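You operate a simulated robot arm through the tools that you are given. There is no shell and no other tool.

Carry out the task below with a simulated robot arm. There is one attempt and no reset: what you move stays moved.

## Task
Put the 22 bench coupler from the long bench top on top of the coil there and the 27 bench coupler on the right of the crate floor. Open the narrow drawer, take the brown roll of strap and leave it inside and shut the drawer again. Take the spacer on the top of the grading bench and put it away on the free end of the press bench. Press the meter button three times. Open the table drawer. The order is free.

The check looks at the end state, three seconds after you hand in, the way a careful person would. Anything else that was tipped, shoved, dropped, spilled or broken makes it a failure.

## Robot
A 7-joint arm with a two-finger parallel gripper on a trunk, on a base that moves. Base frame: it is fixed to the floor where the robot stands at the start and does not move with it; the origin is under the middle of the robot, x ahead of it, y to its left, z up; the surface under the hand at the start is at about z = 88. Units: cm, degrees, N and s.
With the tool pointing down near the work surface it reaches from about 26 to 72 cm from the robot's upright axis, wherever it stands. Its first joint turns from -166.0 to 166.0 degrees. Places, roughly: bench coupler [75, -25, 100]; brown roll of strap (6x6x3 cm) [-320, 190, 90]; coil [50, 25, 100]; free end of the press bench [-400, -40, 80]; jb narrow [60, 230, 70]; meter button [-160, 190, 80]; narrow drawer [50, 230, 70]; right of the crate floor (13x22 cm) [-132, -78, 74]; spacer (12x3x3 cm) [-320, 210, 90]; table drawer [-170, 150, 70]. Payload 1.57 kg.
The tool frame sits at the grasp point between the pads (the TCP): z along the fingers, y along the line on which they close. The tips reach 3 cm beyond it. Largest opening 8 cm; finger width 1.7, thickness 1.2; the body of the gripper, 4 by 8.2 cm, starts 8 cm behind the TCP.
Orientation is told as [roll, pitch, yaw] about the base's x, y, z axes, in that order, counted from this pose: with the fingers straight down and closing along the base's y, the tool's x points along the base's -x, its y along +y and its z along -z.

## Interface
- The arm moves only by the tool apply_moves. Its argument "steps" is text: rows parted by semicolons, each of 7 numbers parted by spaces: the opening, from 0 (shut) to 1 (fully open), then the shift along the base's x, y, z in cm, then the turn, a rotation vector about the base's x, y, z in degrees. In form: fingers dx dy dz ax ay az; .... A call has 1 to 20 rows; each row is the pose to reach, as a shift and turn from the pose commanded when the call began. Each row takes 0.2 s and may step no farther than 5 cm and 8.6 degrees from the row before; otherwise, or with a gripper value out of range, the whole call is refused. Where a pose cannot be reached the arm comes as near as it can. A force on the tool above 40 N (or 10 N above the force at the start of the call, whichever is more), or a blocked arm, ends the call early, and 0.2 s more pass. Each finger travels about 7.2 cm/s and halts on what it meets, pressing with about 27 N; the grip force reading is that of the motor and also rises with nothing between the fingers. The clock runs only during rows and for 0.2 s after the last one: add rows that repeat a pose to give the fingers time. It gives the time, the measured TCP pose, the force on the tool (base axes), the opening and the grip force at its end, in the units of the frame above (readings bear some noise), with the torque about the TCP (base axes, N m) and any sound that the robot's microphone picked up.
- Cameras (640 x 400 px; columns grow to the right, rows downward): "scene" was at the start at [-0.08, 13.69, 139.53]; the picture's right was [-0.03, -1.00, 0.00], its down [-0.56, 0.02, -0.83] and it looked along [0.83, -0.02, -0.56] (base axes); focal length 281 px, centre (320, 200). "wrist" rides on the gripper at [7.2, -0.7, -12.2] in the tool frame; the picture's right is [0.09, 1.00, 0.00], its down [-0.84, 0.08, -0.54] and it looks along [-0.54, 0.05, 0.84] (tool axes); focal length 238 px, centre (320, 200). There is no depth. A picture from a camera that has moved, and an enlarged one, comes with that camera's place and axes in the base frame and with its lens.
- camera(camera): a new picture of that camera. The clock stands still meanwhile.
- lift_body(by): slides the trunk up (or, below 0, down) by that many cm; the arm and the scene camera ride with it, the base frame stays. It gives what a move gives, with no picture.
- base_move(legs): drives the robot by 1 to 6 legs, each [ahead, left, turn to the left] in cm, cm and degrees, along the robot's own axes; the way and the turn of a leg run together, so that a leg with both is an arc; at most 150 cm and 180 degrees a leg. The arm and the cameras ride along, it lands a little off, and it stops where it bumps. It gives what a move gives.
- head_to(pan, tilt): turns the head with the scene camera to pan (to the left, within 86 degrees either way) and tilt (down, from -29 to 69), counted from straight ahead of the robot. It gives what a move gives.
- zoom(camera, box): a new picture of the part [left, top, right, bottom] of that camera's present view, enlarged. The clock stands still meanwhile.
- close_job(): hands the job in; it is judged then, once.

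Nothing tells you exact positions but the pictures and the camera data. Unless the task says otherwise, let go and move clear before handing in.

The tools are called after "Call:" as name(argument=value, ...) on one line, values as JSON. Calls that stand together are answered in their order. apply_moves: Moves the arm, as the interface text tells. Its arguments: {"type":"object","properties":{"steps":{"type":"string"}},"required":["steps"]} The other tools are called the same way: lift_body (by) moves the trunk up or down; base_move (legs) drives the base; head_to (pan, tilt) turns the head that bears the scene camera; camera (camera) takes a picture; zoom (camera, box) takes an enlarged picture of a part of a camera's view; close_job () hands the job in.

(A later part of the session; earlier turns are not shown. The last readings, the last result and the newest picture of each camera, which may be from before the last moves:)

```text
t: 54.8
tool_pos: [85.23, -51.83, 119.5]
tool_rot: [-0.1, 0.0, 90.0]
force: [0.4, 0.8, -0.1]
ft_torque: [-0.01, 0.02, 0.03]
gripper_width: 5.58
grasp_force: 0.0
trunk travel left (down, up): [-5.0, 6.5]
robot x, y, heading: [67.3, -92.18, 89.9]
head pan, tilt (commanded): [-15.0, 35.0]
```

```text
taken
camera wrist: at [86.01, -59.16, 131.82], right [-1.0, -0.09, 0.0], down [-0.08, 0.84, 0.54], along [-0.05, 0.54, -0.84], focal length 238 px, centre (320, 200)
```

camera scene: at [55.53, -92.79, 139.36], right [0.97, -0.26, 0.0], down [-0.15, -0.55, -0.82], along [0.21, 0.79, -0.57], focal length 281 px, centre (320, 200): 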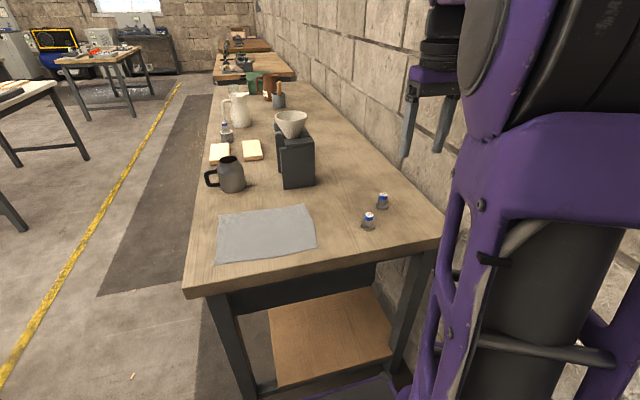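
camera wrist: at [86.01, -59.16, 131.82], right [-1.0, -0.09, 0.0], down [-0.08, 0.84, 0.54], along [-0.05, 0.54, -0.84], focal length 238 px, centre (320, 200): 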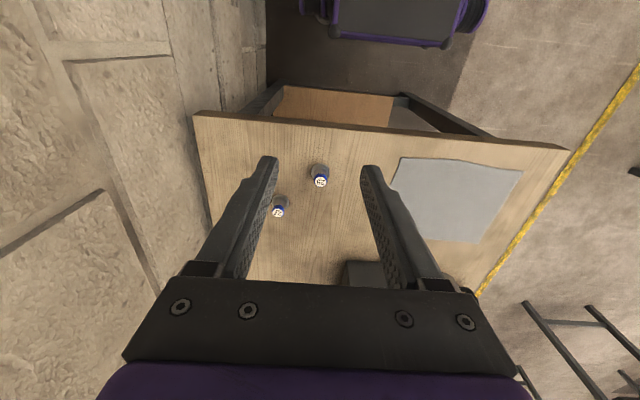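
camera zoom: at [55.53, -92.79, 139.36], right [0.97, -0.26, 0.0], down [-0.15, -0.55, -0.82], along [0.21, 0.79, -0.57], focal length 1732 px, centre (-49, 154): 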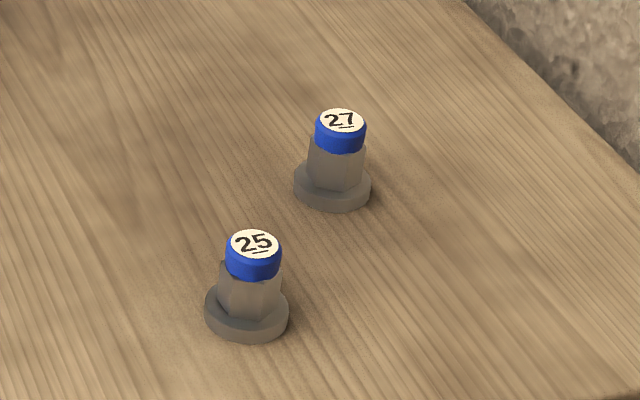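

One row was slightly too long again, so I'll use shorter steps.

Call:
apply_moves(steps="0.7 1.2 4 -1 0 0 0; 0.7 2.4 8 -2 0 0 0; 0.7 3.6 12 -3 0 0 0; 0.7 4.8 16 -4 0 0 0; 0.7 6 20 -5 0 0 0; 0.7 6.7 21.8 -8 0 0 0; 0.7 6.7 21.8 -12 0 0 0; 0.7 6.7 21.8 -16 0 0 0; 0.7 6.7 21.8 -17 0 0 0; 0.7 6.7 21.8 -17 0 0 0")

Call:
camera(camera="wrist")

```text
t: 57.0
tool_pos: [92.0, -30.1, 102.34]
tool_rot: [0.0, 0.0, 90.0]
force: [0.3, 0.8, -0.1]
ft_torque: [-0.01, -0.05, 0.0]
gripper_width: 5.61
grasp_force: 0.0
trunk travel left (down, up): [-5.0, 6.5]
robot x, y, heading: [67.16, -92.19, 90.3]
head pan, tilt (commanded): [-15.0, 35.0]
```

```text
taken
camera wrist: at [92.58, -37.4, 114.76], right [-1.0, -0.09, 0.0], down [-0.08, 0.84, 0.54], along [-0.05, 0.54, -0.84], focal length 238 px, centre (320, 200)
```

wrist: 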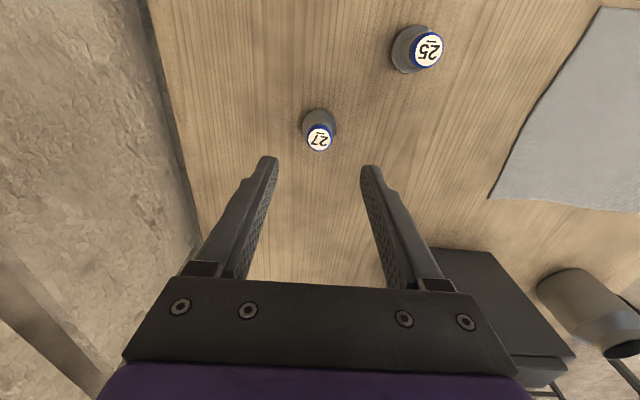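

The cap sits exactly under the grasp point. I'll descend and close.

Call:
apply_moves(steps="0.7 0 0 -4 0 0 0; 0.7 0 0 -7 0 0 0; 0.7 0 0 -9 0 0 0; 0.7 0 0 -10.1 0 0 0; 0.7 0 0 -10.1 0 0 0; 0.5 0 0 -10.1 0 0 0; 0.3 0 0 -10.1 0 0 0; 0 0 0 -10.1 0 0 0; 0 0 0 -10.1 0 0 0; 0 0 0 -10.1 0 0 0")

Call:
zoom(camera="wrist", box=[220, 80, 420, 240])

```text
t: 59.2
tool_pos: [92.02, -30.1, 92.09]
tool_rot: [0.0, 0.1, 89.9]
force: [-0.3, -0.8, 0.1]
ft_torque: [0.01, 0.02, -0.02]
gripper_width: 2.49
grasp_force: 27.0
trunk travel left (down, up): [-5.0, 6.5]
robot x, y, heading: [67.02, -92.43, 90.1]
head pan, tilt (commanded): [-15.0, 35.0]
```

```text
2.50 times, centred on (320, 160) of wrist
camera zoom: at [92.63, -37.38, 104.49], right [-1.0, -0.09, 0.0], down [-0.08, 0.84, 0.54], along [-0.05, 0.54, -0.84], focal length 596 px, centre (320, 300)
```

zoom: 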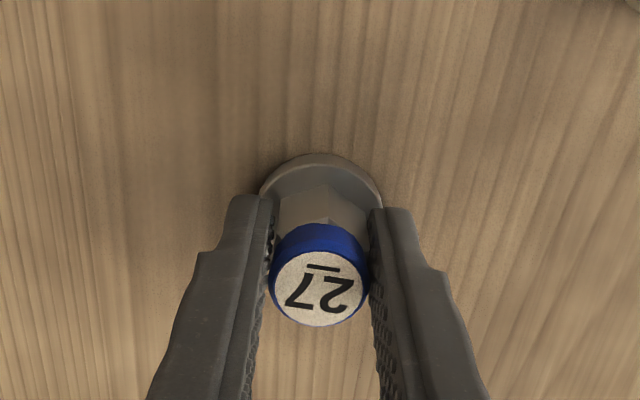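

I have the 27 coupler. I'll lift it, retract, and slide back left toward the crate table to look at it.

Call:
apply_moves(steps="0 0 0 4 0 0 0; 0 0 0 8 0 0 0; 0 0 0 12 0 0 0; 0 0 0 16 0 0 0; 0 0 0 20 0 0 0; 0 -1 -4 22 0 0 0; 0 -2 -8 23 0 0 0; 0 -3 -12 24 0 0 0; 0 -4.5 -16 25 0 0 0; 0 -6 -20 26 0 0 0; 0 -6.7 -21.8 27 0 0 0; 0 -6.7 -21.8 27 0 0 0")

Call:
base_move(legs=[[0, 97, 0]])

Call:
head_to(pan=86, tilt=30)

Call:
camera(camera="scene")

```text
t: 61.8
tool_pos: [85.5, -51.94, 119.17]
tool_rot: [0.0, 0.0, 90.1]
force: [-0.2, 0.2, -0.2]
ft_torque: [0.0, 0.02, -0.01]
gripper_width: 2.5
grasp_force: 27.4
out of reach, approached as far as the arm can: row 5
trunk travel left (down, up): [-5.0, 6.5]
robot x, y, heading: [67.26, -92.34, 89.7]
head pan, tilt (commanded): [-15.0, 35.0]
```

```text
t: 71.6
tool_pos: [-13.45, -51.87, 119.23]
tool_rot: [0.0, 0.0, 89.8]
force: [0.5, -0.2, -0.7]
ft_torque: [0.01, 0.01, 0.02]
gripper_width: 2.52
grasp_force: 26.6
trunk travel left (down, up): [-5.0, 6.5]
robot x, y, heading: [-31.77, -91.79, 89.9]
head pan, tilt (commanded): [-15.0, 35.0]
```

```text
t: 73.4
tool_pos: [-13.45, -52.04, 119.07]
tool_rot: [0.0, 0.1, 89.8]
force: [-0.4, 0.3, -0.7]
ft_torque: [-0.02, 0.0, -0.02]
gripper_width: 2.5
grasp_force: 27.1
trunk travel left (down, up): [-5.0, 6.5]
robot x, y, heading: [-31.94, -92.05, 89.7]
head pan, tilt (commanded): [85.9, 30.0]
```

```text
taken
camera scene: at [-54.85, -100.43, 140.14], right [0.07, 1.0, 0.0], down [0.5, -0.04, -0.87], along [-0.86, 0.06, -0.5], focal length 281 px, centre (320, 200)
```

scene: 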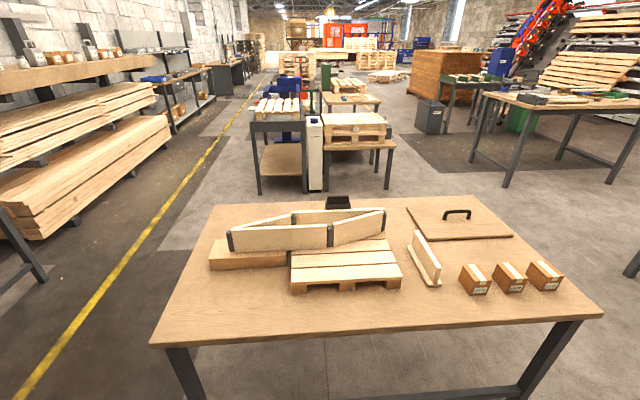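

Call:
zoom(camera="scene", box=[200, 190, 460, 310])

Call:
zoom(camera="scene", box=[400, 190, 600, 310])

```text
2.46 times, centred on (330, 250) of scene
camera zoom: at [-54.85, -100.43, 140.14], right [0.07, 1.0, 0.0], down [0.5, -0.04, -0.87], along [-0.86, 0.06, -0.5], focal length 693 px, centre (295, 77)
```

zoom: 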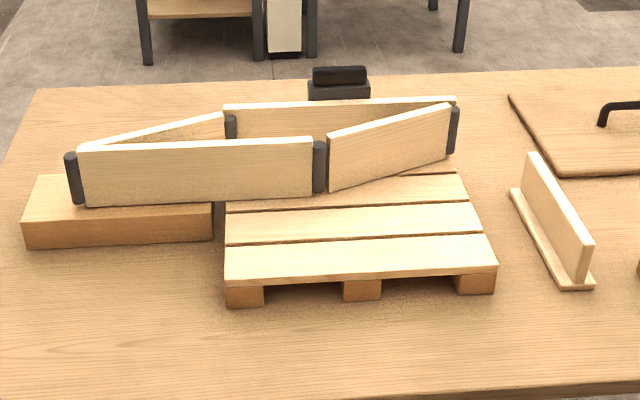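

```text
3.20 times, centred on (500, 250) of scene
camera zoom: at [-54.85, -100.43, 140.14], right [0.07, 1.0, 0.0], down [0.5, -0.04, -0.87], along [-0.86, 0.06, -0.5], focal length 900 px, centre (-256, 40)
```

zoom: 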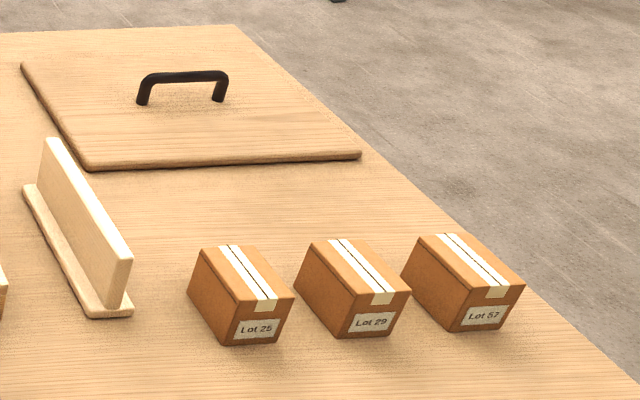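

The pallet-like slatted crate floor runs from about y -105 to -70 on this table, with the hinged collar lying across its back. The coupler should go on the right part, in front of the collar. I'll turn to face the table and get closer.

Call:
base_move(legs=[[0, 0, 90], [28, -8, 0]])

Call:
head_to(pan=0, tilt=40)

Call:
camera(camera="scene")

Call:
camera(camera="wrist")

```text
t: 79.4
tool_pos: [-101.03, -67.68, 119.24]
tool_rot: [0.0, 0.0, -178.5]
force: [0.9, 0.2, -0.8]
ft_torque: [0.01, 0.04, 0.0]
gripper_width: 2.49
grasp_force: 26.7
trunk travel left (down, up): [-5.0, 6.5]
robot x, y, heading: [-60.18, -84.89, -178.4]
head pan, tilt (commanded): [85.9, 30.0]
```

```text
t: 81.0
tool_pos: [-101.02, -67.6, 119.22]
tool_rot: [0.0, 0.1, -178.4]
force: [0.1, 0.5, -0.9]
ft_torque: [0.02, -0.01, 0.02]
gripper_width: 2.5
grasp_force: 26.9
trunk travel left (down, up): [-5.0, 6.5]
robot x, y, heading: [-60.34, -84.92, -178.4]
head pan, tilt (commanded): [0.0, 40.0]
```

```text
taken
camera scene: at [-59.39, -98.93, 138.6], right [-0.03, 1.0, 0.0], down [0.64, 0.02, -0.77], along [-0.77, -0.02, -0.64], focal length 281 px, centre (320, 200)
```

scene: 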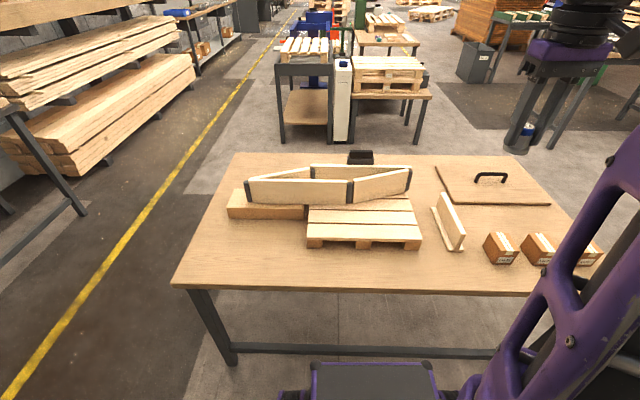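

```text
taken
camera wrist: at [-93.95, -66.91, 131.48], right [0.12, -0.99, 0.0], down [-0.83, -0.1, 0.54], along [-0.54, -0.06, -0.84], focal length 238 px, centre (320, 200)
```

wrist: 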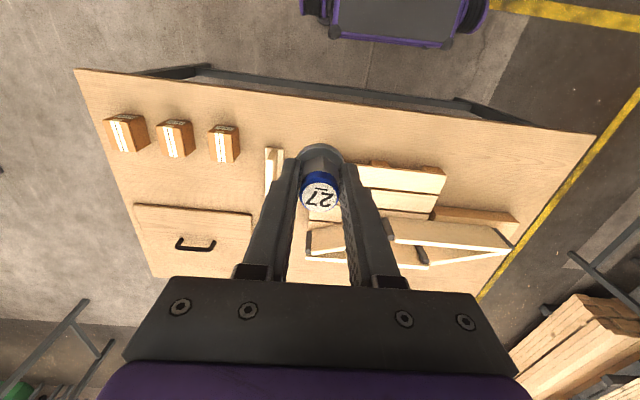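

Call:
zoom(camera="scene", box=[290, 160, 480, 260])

Call:
zoom(camera="wrist", box=[260, 130, 480, 280])

```text
3.37 times, centred on (385, 210) of scene
camera zoom: at [-59.39, -98.93, 138.6], right [-0.03, 1.0, 0.0], down [0.64, 0.02, -0.77], along [-0.77, -0.02, -0.64], focal length 948 px, centre (101, 166)
```

zoom: 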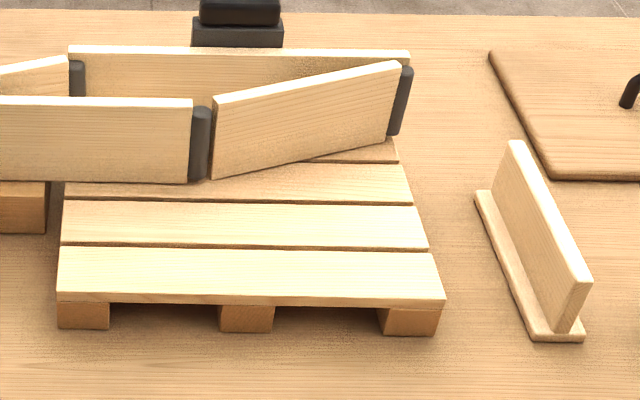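

```text
2.67 times, centred on (370, 205) of wrist
camera zoom: at [-93.95, -66.91, 131.48], right [0.12, -0.99, 0.0], down [-0.83, -0.1, 0.54], along [-0.54, -0.06, -0.84], focal length 636 px, centre (187, 187)
```

zoom: 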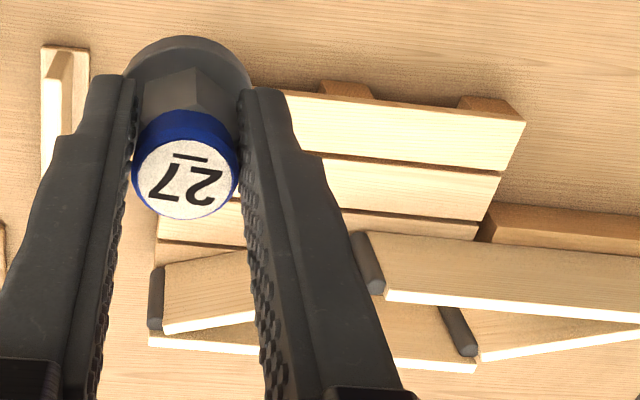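

The slatted floor's top comes out at z about 73.2, with its right half centred near (-132, -78). The second slat is centred at x about -129.3. I'll drive 6 cm closer and move the coupler above that slat.

Call:
base_move(legs=[[6, 0, 0]])

Call:
apply_moves(steps="0 -4 -2 -2 0 0 0; 0 -8 -4 -4 0 0 0; 0 -12 -6 -6 0 0 0; 0 -16 -8 -8 0 0 0; 0 -20 -10 -10 0 0 0; 0 -21.5 -10 -14 0 0 0; 0 -21.5 -10 -18 0 0 0; 0 -21.5 -10 -22 0 0 0; 0 -21.5 -10 -26 0 0 0; 0 -21.5 -10 -30 0 0 0; 0 -21.5 -10 -30 0 0 0")

Call:
camera(camera="wrist")

Call:
zoom(camera="scene", box=[290, 120, 480, 260])

```text
t: 82.0
tool_pos: [-106.8, -67.84, 119.02]
tool_rot: [0.0, 0.1, -178.4]
force: [0.1, 0.2, -0.8]
ft_torque: [0.0, -0.03, -0.02]
gripper_width: 2.49
grasp_force: 26.8
trunk travel left (down, up): [-5.0, 6.5]
robot x, y, heading: [-65.98, -84.59, -178.4]
head pan, tilt (commanded): [0.0, 40.0]
```

```text
t: 84.4
tool_pos: [-128.37, -77.89, 89.1]
tool_rot: [0.0, -0.1, -178.4]
force: [-0.3, 0.1, -1.3]
ft_torque: [-0.03, -0.01, 0.03]
gripper_width: 2.51
grasp_force: 27.5
trunk travel left (down, up): [-5.0, 6.5]
robot x, y, heading: [-66.05, -84.92, -178.5]
head pan, tilt (commanded): [0.0, 40.0]
```

```text
taken
camera wrist: at [-121.24, -77.06, 101.42], right [0.12, -0.99, 0.0], down [-0.83, -0.1, 0.54], along [-0.54, -0.06, -0.84], focal length 238 px, centre (320, 200)
```

wrist: 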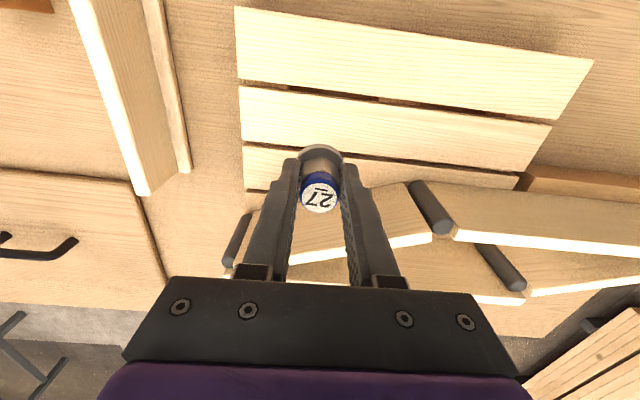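

```text
2.86 times, centred on (385, 190) of scene
camera zoom: at [-65.23, -99.08, 138.6], right [-0.03, 1.0, 0.0], down [0.64, 0.02, -0.77], along [-0.77, -0.02, -0.64], focal length 804 px, centre (134, 229)
```

zoom: 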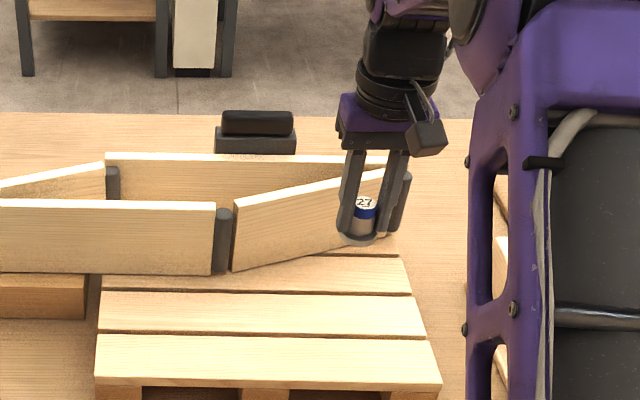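

The coupler is right over the middle of the second slat. I'll lower it nearly to the surface.

Call:
apply_moves(steps="0 0 0.3 -4 0 0 0; 0 0 0.3 -8 0 0 0; 0 0 0.3 -10 0 0 0; 0 0 0.3 -10.8 0 0 0; 0 0 0.3 -10.8 0 0 0")

Call:
zoom(camera="scene", box=[290, 160, 450, 260])

```text
t: 85.6
tool_pos: [-128.35, -77.77, 78.34]
tool_rot: [0.0, 0.0, -178.3]
force: [-0.3, 0.4, -0.7]
ft_torque: [0.04, 0.01, 0.01]
gripper_width: 2.5
grasp_force: 27.5
trunk travel left (down, up): [-5.0, 6.5]
robot x, y, heading: [-66.24, -85.14, -178.2]
head pan, tilt (commanded): [0.0, 40.0]
```

```text
4.00 times, centred on (370, 210) of scene
camera zoom: at [-65.22, -99.08, 138.6], right [-0.03, 1.0, 0.0], down [0.64, 0.02, -0.77], along [-0.77, -0.02, -0.64], focal length 1126 px, centre (120, 160)
```

zoom: 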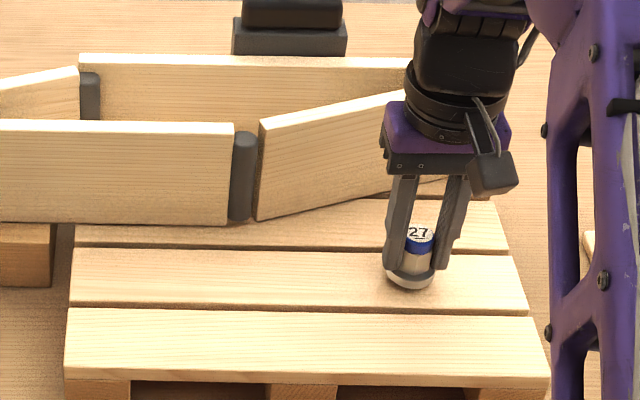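

Call:
apply_moves(steps="0 0 0 -0.3 0 0 0; 0 0 0 -0.6 0 0 0; 0 0 0 -0.8 0 0 0; 0 0 0 -0.8 0 0 0")

```text
t: 86.6
tool_pos: [-128.42, -77.37, 77.56]
tool_rot: [0.0, -0.1, -178.4]
force: [-0.2, -0.3, 2.4]
ft_torque: [-0.04, 0.03, 0.01]
gripper_width: 2.5
grasp_force: 26.4
trunk travel left (down, up): [-5.0, 6.5]
robot x, y, heading: [-65.82, -84.98, -178.6]
head pan, tilt (commanded): [0.0, 40.0]
```

Call:
apply_moves(steps="0 0 0 -0.15 0 0 0; 0 0 0 -0.15 0 0 0")

```text
t: 87.2
tool_pos: [-128.44, -77.61, 77.55]
tool_rot: [0.1, -0.3, -178.3]
force: [0.3, -1.7, 14.8]
ft_torque: [-0.1, -0.06, 0.03]
gripper_width: 2.47
grasp_force: 27.0
trunk travel left (down, up): [-5.0, 6.5]
robot x, y, heading: [-65.83, -84.92, -178.3]
head pan, tilt (commanded): [0.0, 40.0]
```

The coupler is resting on the slat. I'll ease off slightly, release and retreat upward.

Call:
apply_moves(steps="0 0 0 0.12 0 0 0; 0.35 0 0 0.12 0 0 0; 0.45 0 0 0.12 0 0 0; 0.55 0 0 0.12 0 0 0; 0.65 0 0 0.12 0 0 0; 0.65 0 0 0.12 0 0 0; 0.65 0 0 4 0 0 0; 0.65 0 0 8 0 0 0; 0.65 0 0 12 0 0 0; 0.65 0 0 16 0 0 0; 0.65 2 1 20 0 0 0; 0.65 5 3 23 0 0 0; 0.65 9 4 25 0 0 0; 0.65 13 6 27 0 0 0; 0.65 16 8 30 0 0 0; 0.65 19 9 33 0 0 0; 0.65 21.5 10 36 0 0 0; 0.65 21.5 10 40 0 0 0; 0.65 21.5 10 41 0 0 0")

Call:
camera(camera="scene")

Call:
zoom(camera="scene", box=[290, 160, 450, 260])

```text
t: 91.2
tool_pos: [-106.93, -67.27, 118.67]
tool_rot: [0.1, 0.0, -178.3]
force: [0.4, 0.8, 0.5]
ft_torque: [0.02, 0.03, 0.02]
gripper_width: 5.21
grasp_force: 0.1
trunk travel left (down, up): [-5.0, 6.5]
robot x, y, heading: [-66.4, -85.11, -178.5]
head pan, tilt (commanded): [0.0, 40.0]
```

```text
taken
camera scene: at [-65.21, -99.08, 138.6], right [-0.03, 1.0, 0.0], down [0.64, 0.02, -0.77], along [-0.77, -0.02, -0.64], focal length 281 px, centre (320, 200)
```

scene: 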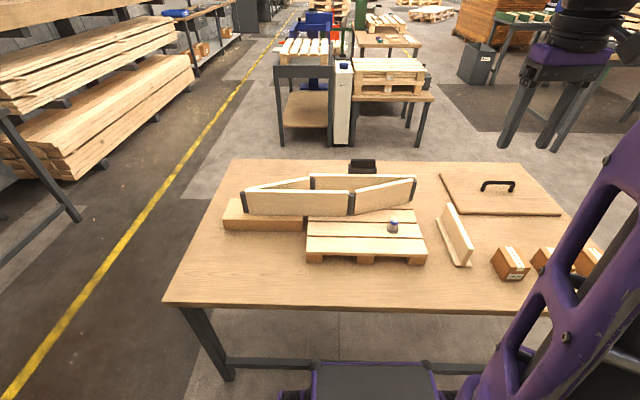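

```text
4.00 times, centred on (370, 210) of scene
camera zoom: at [-65.21, -99.08, 138.6], right [-0.03, 1.0, 0.0], down [0.64, 0.02, -0.77], along [-0.77, -0.02, -0.64], focal length 1126 px, centre (120, 160)
```

zoom: 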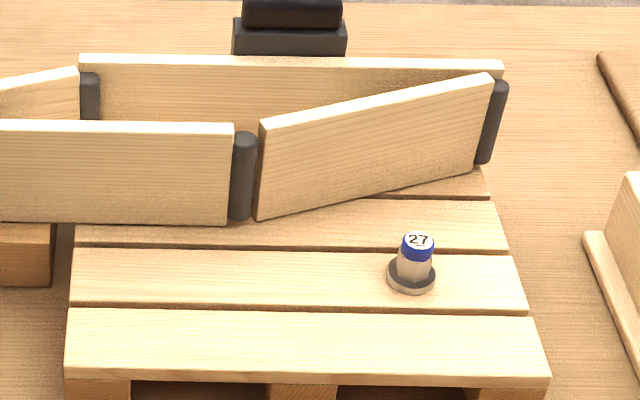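

The 27 coupler stands on the right part of the crate floor. Next I'll back off, turn toward the rest of the workshop and look.

Call:
base_move(legs=[[-36, 0, 0], [0, 0, -90]])

Call:
head_to(pan=0, tilt=20)

Call:
camera(camera="scene")

Call:
head_to(pan=50, tilt=20)

Call:
camera(camera="scene")

```text
t: 97.5
tool_pos: [-10.68, -44.34, 118.61]
tool_rot: [0.0, 0.0, 88.7]
force: [0.5, 0.3, -0.4]
ft_torque: [0.01, 0.04, -0.01]
gripper_width: 5.21
grasp_force: 0.0
trunk travel left (down, up): [-5.0, 6.5]
robot x, y, heading: [-30.39, -83.98, 88.6]
head pan, tilt (commanded): [0.0, 40.0]
```

```text
t: 98.4
tool_pos: [-10.65, -44.24, 118.51]
tool_rot: [0.0, 0.0, 88.7]
force: [-0.1, -0.1, 0.5]
ft_torque: [0.02, -0.01, 0.0]
gripper_width: 5.19
grasp_force: 0.1
trunk travel left (down, up): [-5.0, 6.5]
robot x, y, heading: [-30.15, -84.05, 88.9]
head pan, tilt (commanded): [0.0, 20.0]
```

```text
taken
camera scene: at [-44.24, -83.54, 141.73], right [1.0, -0.02, 0.0], down [-0.01, -0.34, -0.94], along [0.02, 0.94, -0.34], focal length 281 px, centre (320, 200)
```

scene: 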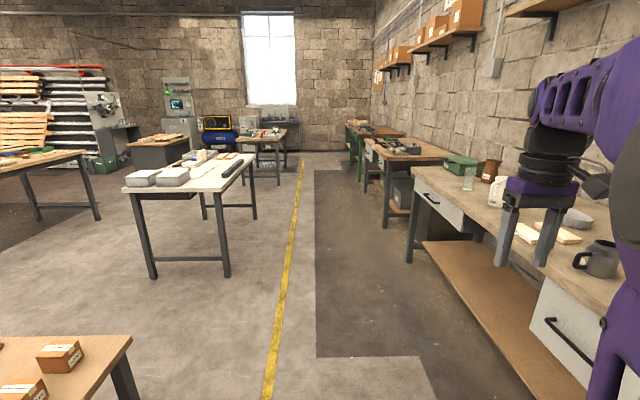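

```text
t: 99.5
tool_pos: [-10.6, -44.35, 118.55]
tool_rot: [-0.1, 0.1, 88.6]
force: [0.4, -0.5, 0.0]
ft_torque: [0.01, 0.03, -0.01]
gripper_width: 5.2
grasp_force: 0.0
trunk travel left (down, up): [-5.0, 6.5]
robot x, y, heading: [-30.25, -84.09, 88.7]
head pan, tilt (commanded): [50.0, 20.0]
```

```text
taken
camera scene: at [-51.44, -86.7, 141.74], right [0.66, 0.75, 0.0], down [0.26, -0.23, -0.94], along [-0.71, 0.62, -0.34], focal length 281 px, centre (320, 200)
```

scene: 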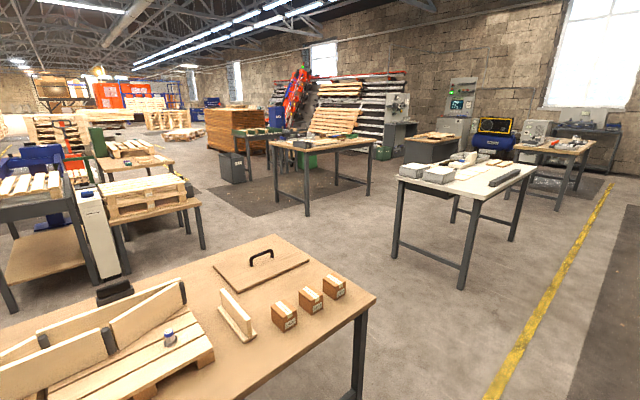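

Call:
zoom(camera="scene", box=[380, 120, 620, 270])

Call:
zoom(camera="scene", box=[200, 90, 440, 240])

Call:
zoom(camera="scene", box=[0, 100, 240, 250])

Call:
head_to(pan=0, tilt=20)

Call:
zoom(camera="scene", box=[330, 100, 490, 250])

Call:
zoom(camera="scene", box=[100, 100, 300, 225])

```text
2.67 times, centred on (500, 195) of scene
camera zoom: at [-51.44, -86.7, 141.74], right [0.66, 0.75, 0.0], down [0.26, -0.23, -0.94], along [-0.71, 0.62, -0.34], focal length 750 px, centre (-160, 213)
```

zoom: 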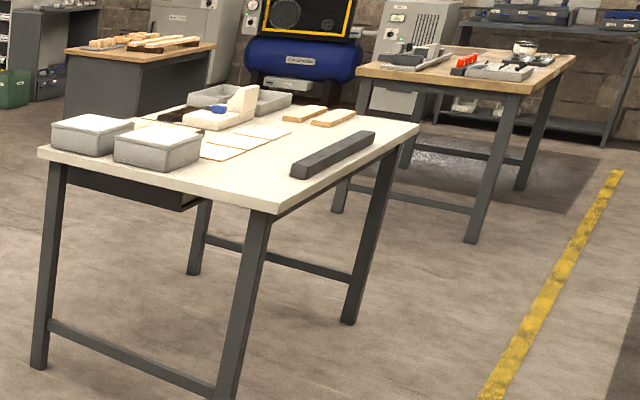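

```text
2.67 times, centred on (320, 165) of scene
camera zoom: at [-51.44, -86.7, 141.74], right [0.66, 0.75, 0.0], down [0.26, -0.23, -0.94], along [-0.71, 0.62, -0.34], focal length 750 px, centre (320, 293)
```

zoom: 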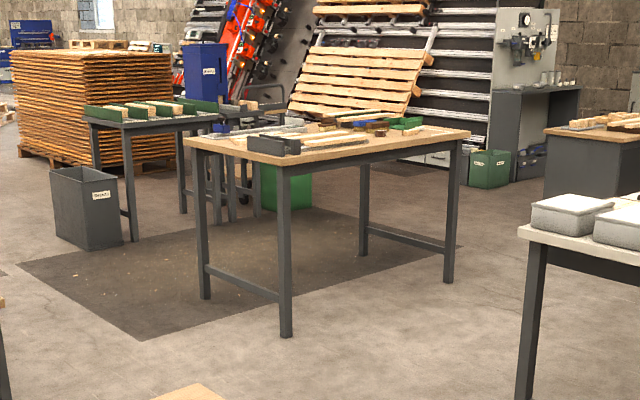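

```text
2.67 times, centred on (120, 175) of scene
camera zoom: at [-51.44, -86.7, 141.74], right [0.66, 0.75, 0.0], down [0.26, -0.23, -0.94], along [-0.71, 0.62, -0.34], focal length 750 px, centre (853, 267)
```

zoom: 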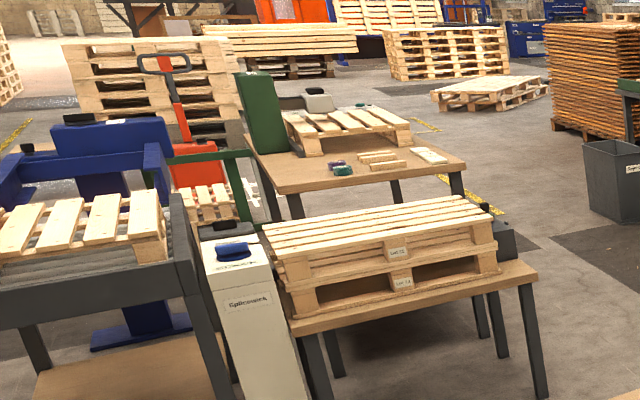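

```text
t: 100.7
tool_pos: [-10.71, -44.25, 118.46]
tool_rot: [-0.1, 0.0, 88.8]
force: [-0.1, 0.5, -0.6]
ft_torque: [-0.04, 0.02, 0.01]
gripper_width: 5.2
grasp_force: 0.0
trunk travel left (down, up): [-5.0, 6.5]
robot x, y, heading: [-30.8, -84.35, 88.6]
head pan, tilt (commanded): [0.0, 20.0]
```

```text
2.67 times, centred on (410, 175) of scene
camera zoom: at [-44.25, -83.54, 141.74], right [1.0, -0.02, 0.0], down [-0.01, -0.34, -0.94], along [0.02, 0.94, -0.34], focal length 750 px, centre (80, 267)
```

zoom: 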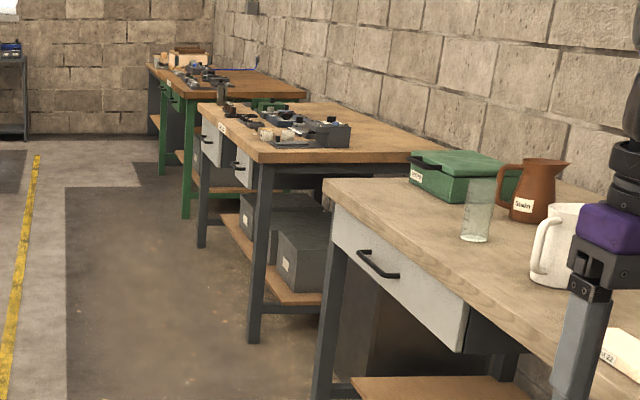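

```text
3.20 times, centred on (200, 162) of scene
camera zoom: at [-44.25, -83.54, 141.74], right [1.0, -0.02, 0.0], down [-0.01, -0.34, -0.94], along [0.02, 0.94, -0.34], focal length 900 px, centre (704, 320)
```

zoom: 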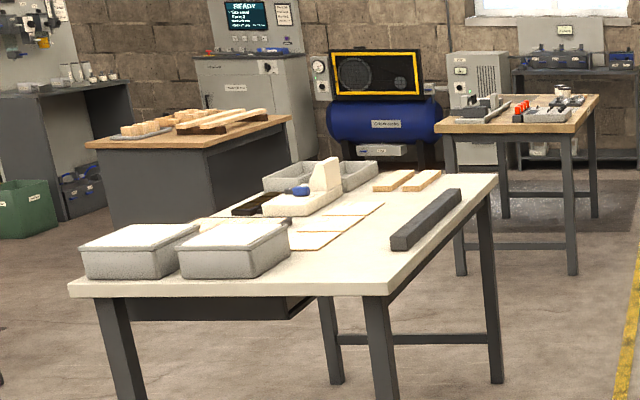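

Ahead on the right is a second wall bench with two drawers; the narrow one should be near y 230. The white table at x -170 to -103 carries the meter and table drawer. I'll drive up to the second wall bench first.

Call:
base_move(legs=[[0, 0, 1.3], [150, 0, 0], [140, 0, 0]])

Call:
head_to(pan=-60, tilt=30)

Call:
camera(camera="scene")

Call:
head_to(pan=75, tilt=30)

Call:
camera(camera="scene")

```text
t: 115.3
tool_pos: [-9.07, 250.89, 118.55]
tool_rot: [0.0, -0.1, 89.9]
force: [-0.2, -0.7, -0.1]
ft_torque: [-0.01, 0.0, -0.02]
gripper_width: 5.2
grasp_force: 0.1
trunk travel left (down, up): [-5.0, 6.5]
robot x, y, heading: [-27.97, 210.84, 89.9]
head pan, tilt (commanded): [0.0, 20.0]
```

```text
t: 116.6
tool_pos: [-8.94, 250.81, 118.6]
tool_rot: [-0.1, 0.1, 89.8]
force: [-0.3, 0.0, -0.6]
ft_torque: [0.0, 0.01, 0.02]
gripper_width: 5.19
grasp_force: 0.1
trunk travel left (down, up): [-5.0, 6.5]
robot x, y, heading: [-27.81, 210.82, 89.7]
head pan, tilt (commanded): [-60.0, 30.0]
```

```text
taken
camera scene: at [-34.01, 206.26, 140.14], right [0.5, -0.87, 0.0], down [-0.43, -0.25, -0.87], along [0.75, 0.43, -0.5], focal length 281 px, centre (320, 200)
```

scene: 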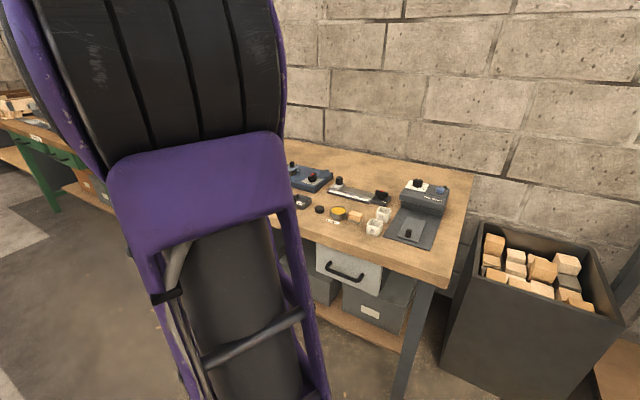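

```text
t: 118.8
tool_pos: [-9.09, 250.89, 118.54]
tool_rot: [-0.1, 0.0, 89.8]
force: [-0.5, 0.1, -0.7]
ft_torque: [0.02, 0.02, -0.01]
gripper_width: 5.18
grasp_force: 0.1
trunk travel left (down, up): [-5.0, 6.5]
robot x, y, heading: [-28.06, 210.82, 89.7]
head pan, tilt (commanded): [75.0, 30.0]
```

```text
taken
camera scene: at [-50.58, 204.14, 140.14], right [0.26, 0.96, 0.0], down [0.48, -0.13, -0.87], along [-0.84, 0.23, -0.5], focal length 281 px, centre (320, 200)
```

scene: 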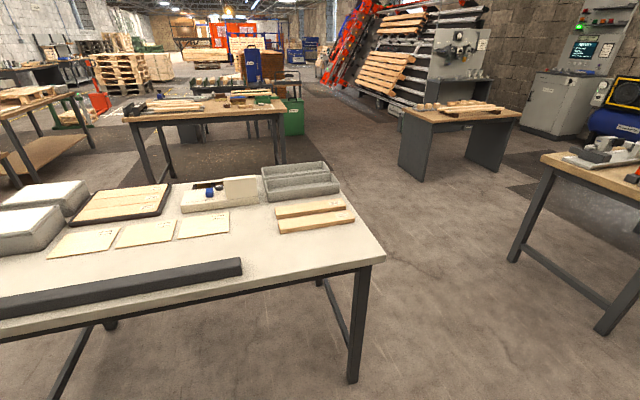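

The narrow drawer's handle shows at about (28, 232, 72) under the second wall bench. I'll turn to face it.

Call:
base_move(legs=[[0, 0, -90], [-5, 22, 0]])

Call:
head_to(pan=0, tilt=45)

Call:
camera(camera="scene")

Call:
camera(camera="wrist")

```text
t: 125.3
tool_pos: [7.16, 214.4, 118.4]
tool_rot: [0.0, 0.0, 1.5]
force: [0.0, -0.5, 0.1]
ft_torque: [0.01, -0.03, 0.02]
gripper_width: 5.2
grasp_force: 0.1
trunk travel left (down, up): [-5.0, 6.5]
robot x, y, heading: [-33.71, 231.96, 1.5]
head pan, tilt (commanded): [75.0, 30.0]
```

```text
t: 126.8
tool_pos: [7.19, 214.43, 118.59]
tool_rot: [0.1, 0.0, 1.6]
force: [0.3, -0.4, 0.5]
ft_torque: [-0.03, -0.01, 0.03]
gripper_width: 5.21
grasp_force: 0.0
trunk travel left (down, up): [-5.0, 6.5]
robot x, y, heading: [-33.56, 232.01, 1.1]
head pan, tilt (commanded): [0.0, 45.0]
```

```text
taken
camera scene: at [-34.7, 246.04, 137.88], right [0.03, -1.0, 0.0], down [-0.71, -0.02, -0.71], along [0.71, 0.02, -0.71], focal length 281 px, centre (320, 200)
```

scene: 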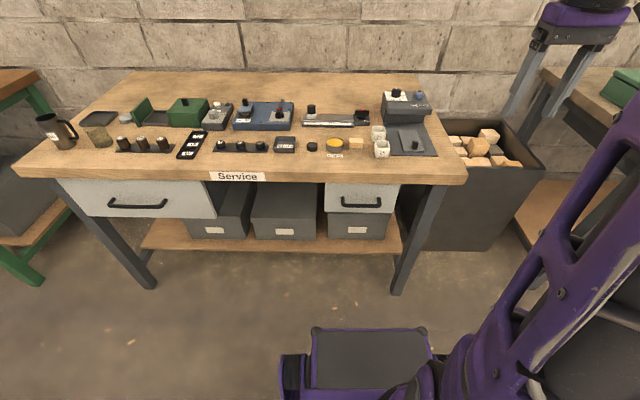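

```text
taken
camera wrist: at [-0.07, 213.46, 130.91], right [-0.12, 0.99, 0.0], down [0.83, 0.1, 0.54], along [0.54, 0.06, -0.84], focal length 238 px, centre (320, 200)
```

wrist: 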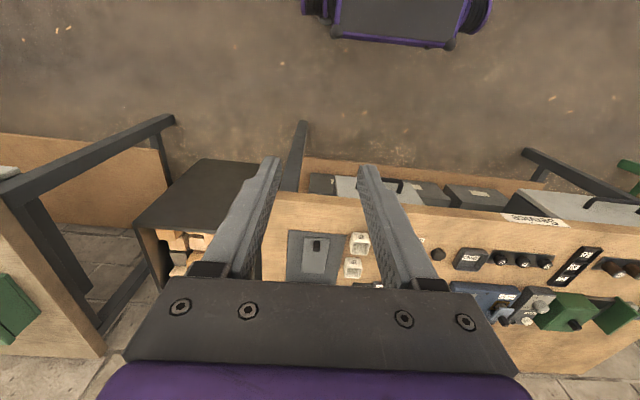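

The service bench has a wide drawer at left and the narrow one at right. I'll zoom in on the narrow drawer's handle.

Call:
zoom(camera="scene", box=[310, 160, 430, 240])

Call:
zoom(camera="wrist", box=[270, 140, 430, 240])

```text
5.00 times, centred on (370, 200) of scene
camera zoom: at [-34.7, 246.04, 137.88], right [0.03, -1.0, 0.0], down [-0.71, -0.02, -0.71], along [0.71, 0.02, -0.71], focal length 1407 px, centre (70, 200)
```

zoom: 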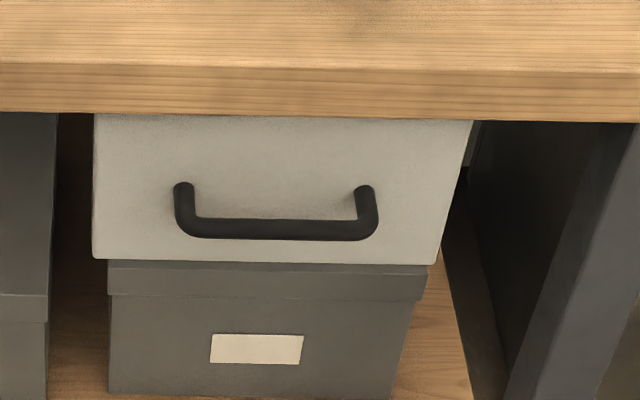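

```text
4.00 times, centred on (350, 190) of wrist
camera zoom: at [-0.07, 213.46, 130.91], right [-0.12, 0.99, 0.0], down [0.83, 0.1, 0.54], along [0.54, 0.06, -0.84], focal length 953 px, centre (200, 240)
```

zoom: 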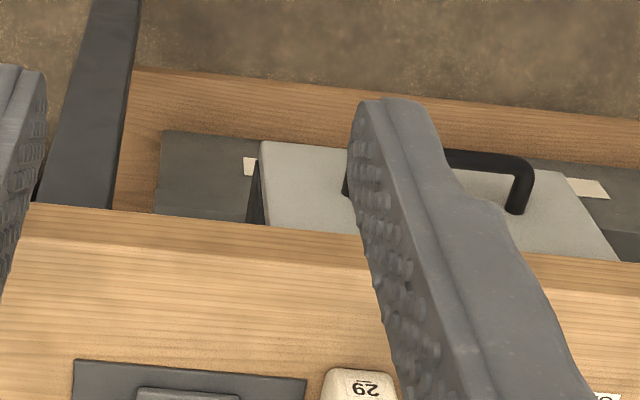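

The bar is at about x 29, z 72, from y 228.5 to 240.4, standing 3 cm off the drawer face. The bench edge is at x 31 and its top at z 83.6. I'll level the hand forward in front of the bench before going in.

Call:
apply_moves(steps="0.7 1.2 1.6 0 0 -7.5 0; 0.7 2.4 3.2 0 0 -15 0; 0.7 3.6 4.8 0 0 -22.5 0; 0.7 4.8 6.4 0 0 -30 0; 0.7 6 8 0 0 -37.5 0; 0.7 7.2 9.6 0 0 -45 0; 0.7 8.4 11.2 0 0 -52.5 0; 0.7 9.6 12.8 0 0 -60 0; 0.7 10.8 14.4 0 0 -67.5 0; 0.7 12 16 0 0 -75 0; 0.7 13.2 17.6 0 0 -82.5 0; 0.7 14.4 20 0 0 -90 0; 0.7 14.4 20 0 0 -90 0; 0.7 14.4 20 0 0 -90 0")

Call:
camera(camera="scene")

```text
t: 129.8
tool_pos: [21.53, 234.81, 118.62]
tool_rot: [-87.5, -88.5, 87.5]
force: [-0.3, 0.2, -0.4]
ft_torque: [-0.02, 0.01, 0.0]
gripper_width: 5.6
grasp_force: 0.0
trunk travel left (down, up): [-5.0, 6.5]
robot x, y, heading: [-33.59, 232.54, 1.5]
head pan, tilt (commanded): [0.0, 45.0]
```

```text
taken
camera scene: at [-34.59, 244.7, 138.2], right [-0.14, -0.99, 0.0], down [-0.67, 0.09, -0.73], along [0.73, -0.1, -0.68], focal length 281 px, centre (320, 200)
```

scene: 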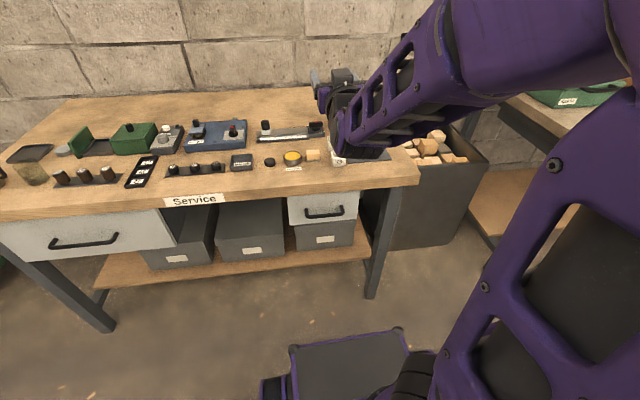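

The hand is level. Now I'll roll it so the fingers close vertically, to grip the horizontal bar.

Call:
apply_moves(steps="0.7 0 0 0 7.5 0 0; 0.7 0 0 0 15 0 0; 0.7 0 0 0 22.5 0 0; 0.7 0 0 0 30 0 0; 0.7 0 0 0 37.5 0 0; 0.7 0 0 0 45 0 0; 0.7 0 0 0 52.5 0 0; 0.7 0 0 0 60 0 0; 0.7 0 0 0 67.5 0 0; 0.7 0 0 0 75 0 0; 0.7 0 0 0 82.5 0 0; 0.7 0 0 0 90 0 0; 0.7 0 0 0 90 0 0")

Call:
camera(camera="scene")

Call:
camera(camera="wrist")

```text
t: 132.6
tool_pos: [21.85, 234.51, 118.01]
tool_rot: [89.5, -1.6, -90.0]
force: [-0.2, 0.8, 0.5]
ft_torque: [-0.01, -0.03, -0.04]
gripper_width: 5.6
grasp_force: 0.1
trunk travel left (down, up): [-5.0, 6.5]
robot x, y, heading: [-33.8, 232.35, 1.5]
head pan, tilt (commanded): [0.0, 45.0]
```

```text
taken
camera scene: at [-34.56, 245.14, 138.17], right [-0.08, -1.0, 0.0], down [-0.68, 0.06, -0.73], along [0.73, -0.06, -0.68], focal length 281 px, centre (320, 200)
```

scene: 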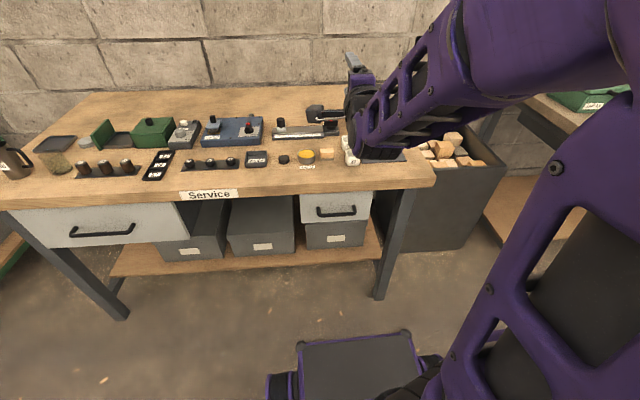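

```text
taken
camera wrist: at [9.51, 241.57, 117.46], right [0.01, 0.12, 0.99], down [-0.54, -0.83, 0.11], along [0.84, -0.54, 0.06], focal length 238 px, centre (320, 200)
```

wrist: 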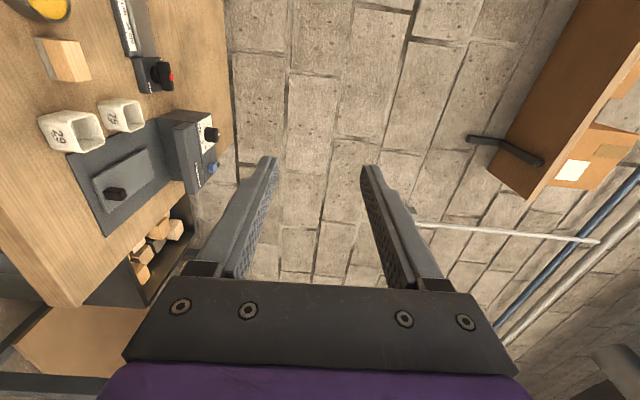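

The fingers now open vertically. I'll lower the hand in front of the bench to handle height.

Call:
apply_moves(steps="0.7 -1 0 -4.5 0 0 0; 0.7 -2 0 -9 0 0 0; 0.7 -2 0 -13.5 0 0 0; 0.7 -2 0 -18 0 0 0; 0.7 -2 0 -22.5 0 0 0; 0.7 -2 0 -27 0 0 0; 0.7 -2 0 -31.5 0 0 0; 0.7 -2 0 -36 0 0 0; 0.7 -2 0 -40.5 0 0 0; 0.7 -2 0 -45 0 0 0; 0.7 -2 0 -46 0 0 0; 0.7 -2 0 -46 0 0 0")

Call:
camera(camera="scene")

Call:
camera(camera="wrist")

```text
t: 135.2
tool_pos: [19.85, 234.8, 72.58]
tool_rot: [90.0, -1.5, -90.1]
force: [-0.1, -0.8, 0.0]
ft_torque: [0.0, 0.0, 0.03]
gripper_width: 5.6
grasp_force: 0.0
trunk travel left (down, up): [-5.0, 6.5]
robot x, y, heading: [-33.6, 232.55, 1.3]
head pan, tilt (commanded): [0.0, 45.0]
```

```text
taken
camera scene: at [-34.7, 246.03, 137.87], right [0.03, -1.0, 0.0], down [-0.71, -0.02, -0.71], along [0.71, 0.02, -0.71], focal length 281 px, centre (320, 200)
```

scene: 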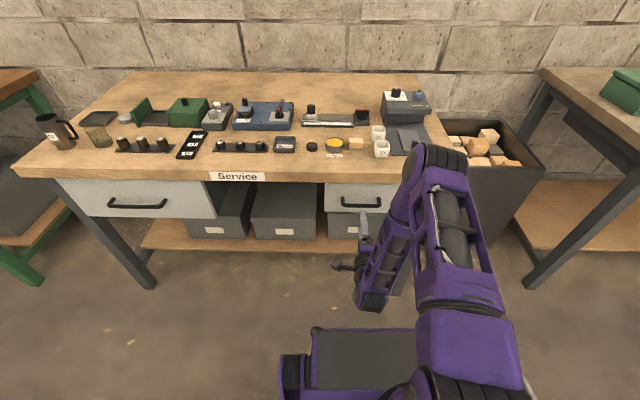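

```text
taken
camera wrist: at [7.63, 241.8, 71.89], right [0.0, 0.12, 0.99], down [-0.54, -0.83, 0.1], along [0.84, -0.54, 0.06], focal length 238 px, centre (320, 200)
```

wrist: 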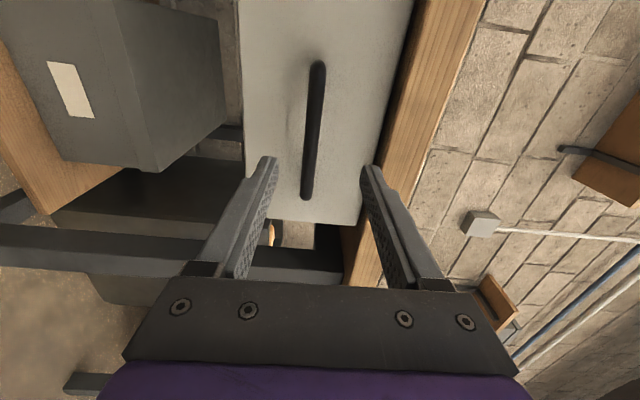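

The bar lies centrally between the fingers at z about 71.9. I'll lower 0.6 cm, advance to the bar and close on it.

Call:
apply_moves(steps="0.7 3 0 -0.6 0 0 0; 0.7 6 0 -0.6 0 0 0; 0.7 8.4 0 -0.6 0 0 0; 0.7 8.4 0 -0.6 0 0 0; 0.5 8.4 0 -0.6 0 0 0; 0.3 8.4 0 -0.6 0 0 0; 0 8.4 0 -0.6 0 0 0; 0 8.4 0 -0.6 0 0 0; 0 8.4 0 -0.6 0 0 0")

Call:
camera(camera="wrist")

```text
t: 137.2
tool_pos: [28.29, 234.53, 71.8]
tool_rot: [89.7, -1.4, -90.0]
force: [-0.3, 0.2, -9.4]
ft_torque: [0.62, 0.05, -0.07]
gripper_width: 1.43
grasp_force: 30.1
trunk travel left (down, up): [-5.0, 6.5]
robot x, y, heading: [-33.67, 232.45, 1.5]
head pan, tilt (commanded): [0.0, 45.0]
```

```text
taken
camera wrist: at [15.91, 241.53, 71.17], right [0.0, 0.12, 0.99], down [-0.54, -0.83, 0.1], along [0.84, -0.54, 0.06], focal length 238 px, centre (320, 200)
```

wrist: 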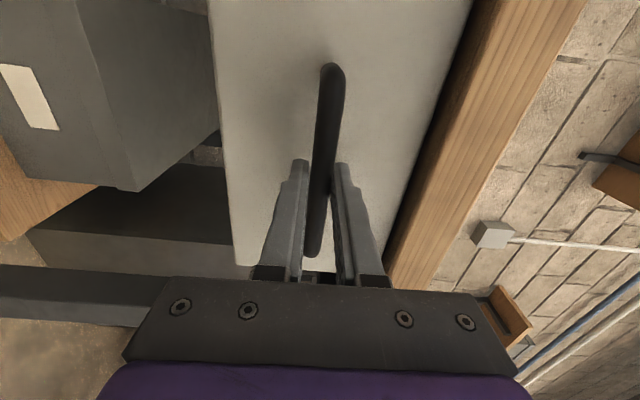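

The bar is gripped. I'll pull the drawer straight out with the arm.

Call:
apply_moves(steps="0 -1 0 0.1 0 0 0; 0 -2.5 0 0.1 0 0 0; 0 -4 0 0.1 0 0 0; 0 -5.5 0 0.1 0 0 0; 0 -7 0 0.1 0 0 0; 0 -8.5 0 0.1 0 0 0; 0 -10 0 0.1 0 0 0; 0 -10 0 0.1 0 0 0")

Call:
camera(camera="wrist")

Call:
camera(camera="scene")

```text
t: 139.0
tool_pos: [18.16, 234.55, 71.74]
tool_rot: [89.5, -1.4, -89.9]
force: [-0.6, 3.5, -32.4]
ft_torque: [0.54, 0.27, -0.03]
gripper_width: 1.39
grasp_force: 30.6
trunk travel left (down, up): [-5.0, 6.5]
robot x, y, heading: [-33.89, 232.2, 1.7]
head pan, tilt (commanded): [0.0, 45.0]
```

```text
taken
camera wrist: at [5.83, 241.49, 71.24], right [0.01, 0.12, 0.99], down [-0.54, -0.84, 0.1], along [0.84, -0.54, 0.06], focal length 238 px, centre (320, 200)
```

wrist: 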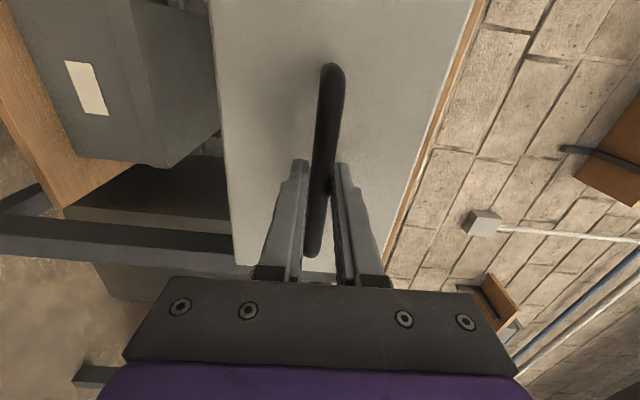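

```text
taken
camera scene: at [-34.5, 246.06, 137.86], right [0.03, -1.0, 0.0], down [-0.71, -0.02, -0.71], along [0.71, 0.02, -0.71], focal length 281 px, centre (320, 200)
```

scene: 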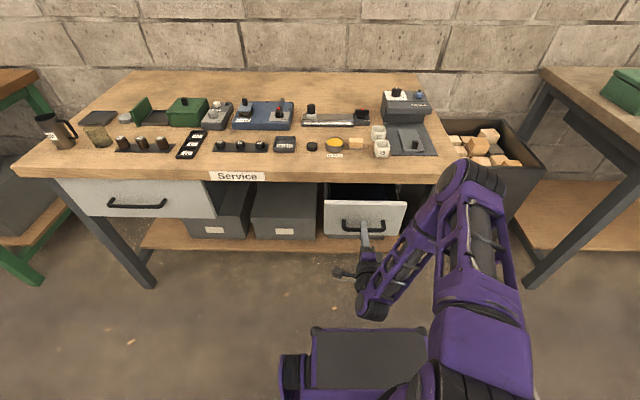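

The drawer is out 10 cm. I'll relieve the vertical strain and pull another 7 cm.

Call:
apply_moves(steps="0 0 0 -0.3 0 0 0; 0 -1.5 0 -0.3 0 0 0; 0 -3 0 -0.3 0 0 0; 0 -4.5 0 -0.3 0 0 0; 0 -6 0 -0.3 0 0 0; 0 -7 0 -0.3 0 0 0; 0 -7 0 -0.3 0 0 0")

Call:
camera(camera="scene")

```text
t: 140.6
tool_pos: [11.04, 234.49, 71.8]
tool_rot: [90.0, -1.4, -89.8]
force: [-1.4, 14.8, -13.0]
ft_torque: [0.53, 0.1, 0.36]
gripper_width: 1.39
grasp_force: 30.7
trunk travel left (down, up): [-5.0, 6.5]
robot x, y, heading: [-33.4, 231.95, 1.6]
head pan, tilt (commanded): [0.0, 45.0]
```

```text
taken
camera scene: at [-34.64, 246.11, 137.87], right [0.03, -1.0, 0.0], down [-0.71, -0.02, -0.71], along [0.71, 0.02, -0.71], focal length 281 px, centre (320, 200)
```

scene: 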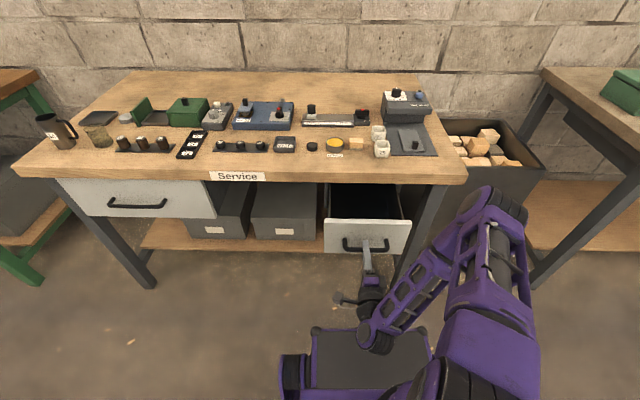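

Call:
zoom(camera="scene", box=[310, 170, 430, 260])

```text
4.44 times, centred on (370, 215) of scene
camera zoom: at [-34.64, 246.11, 137.87], right [0.03, -1.0, 0.0], down [-0.71, -0.02, -0.71], along [0.71, 0.02, -0.71], focal length 1251 px, centre (98, 133)
```

zoom: 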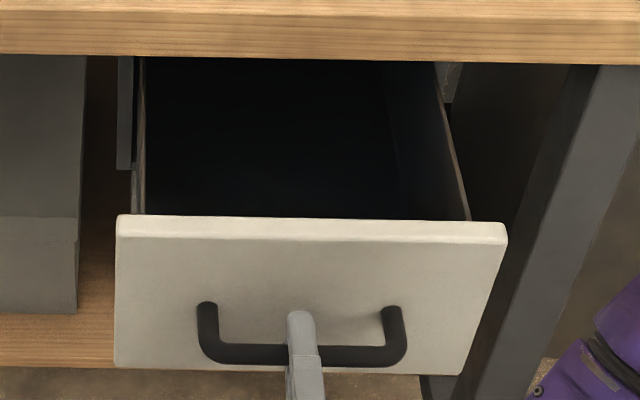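

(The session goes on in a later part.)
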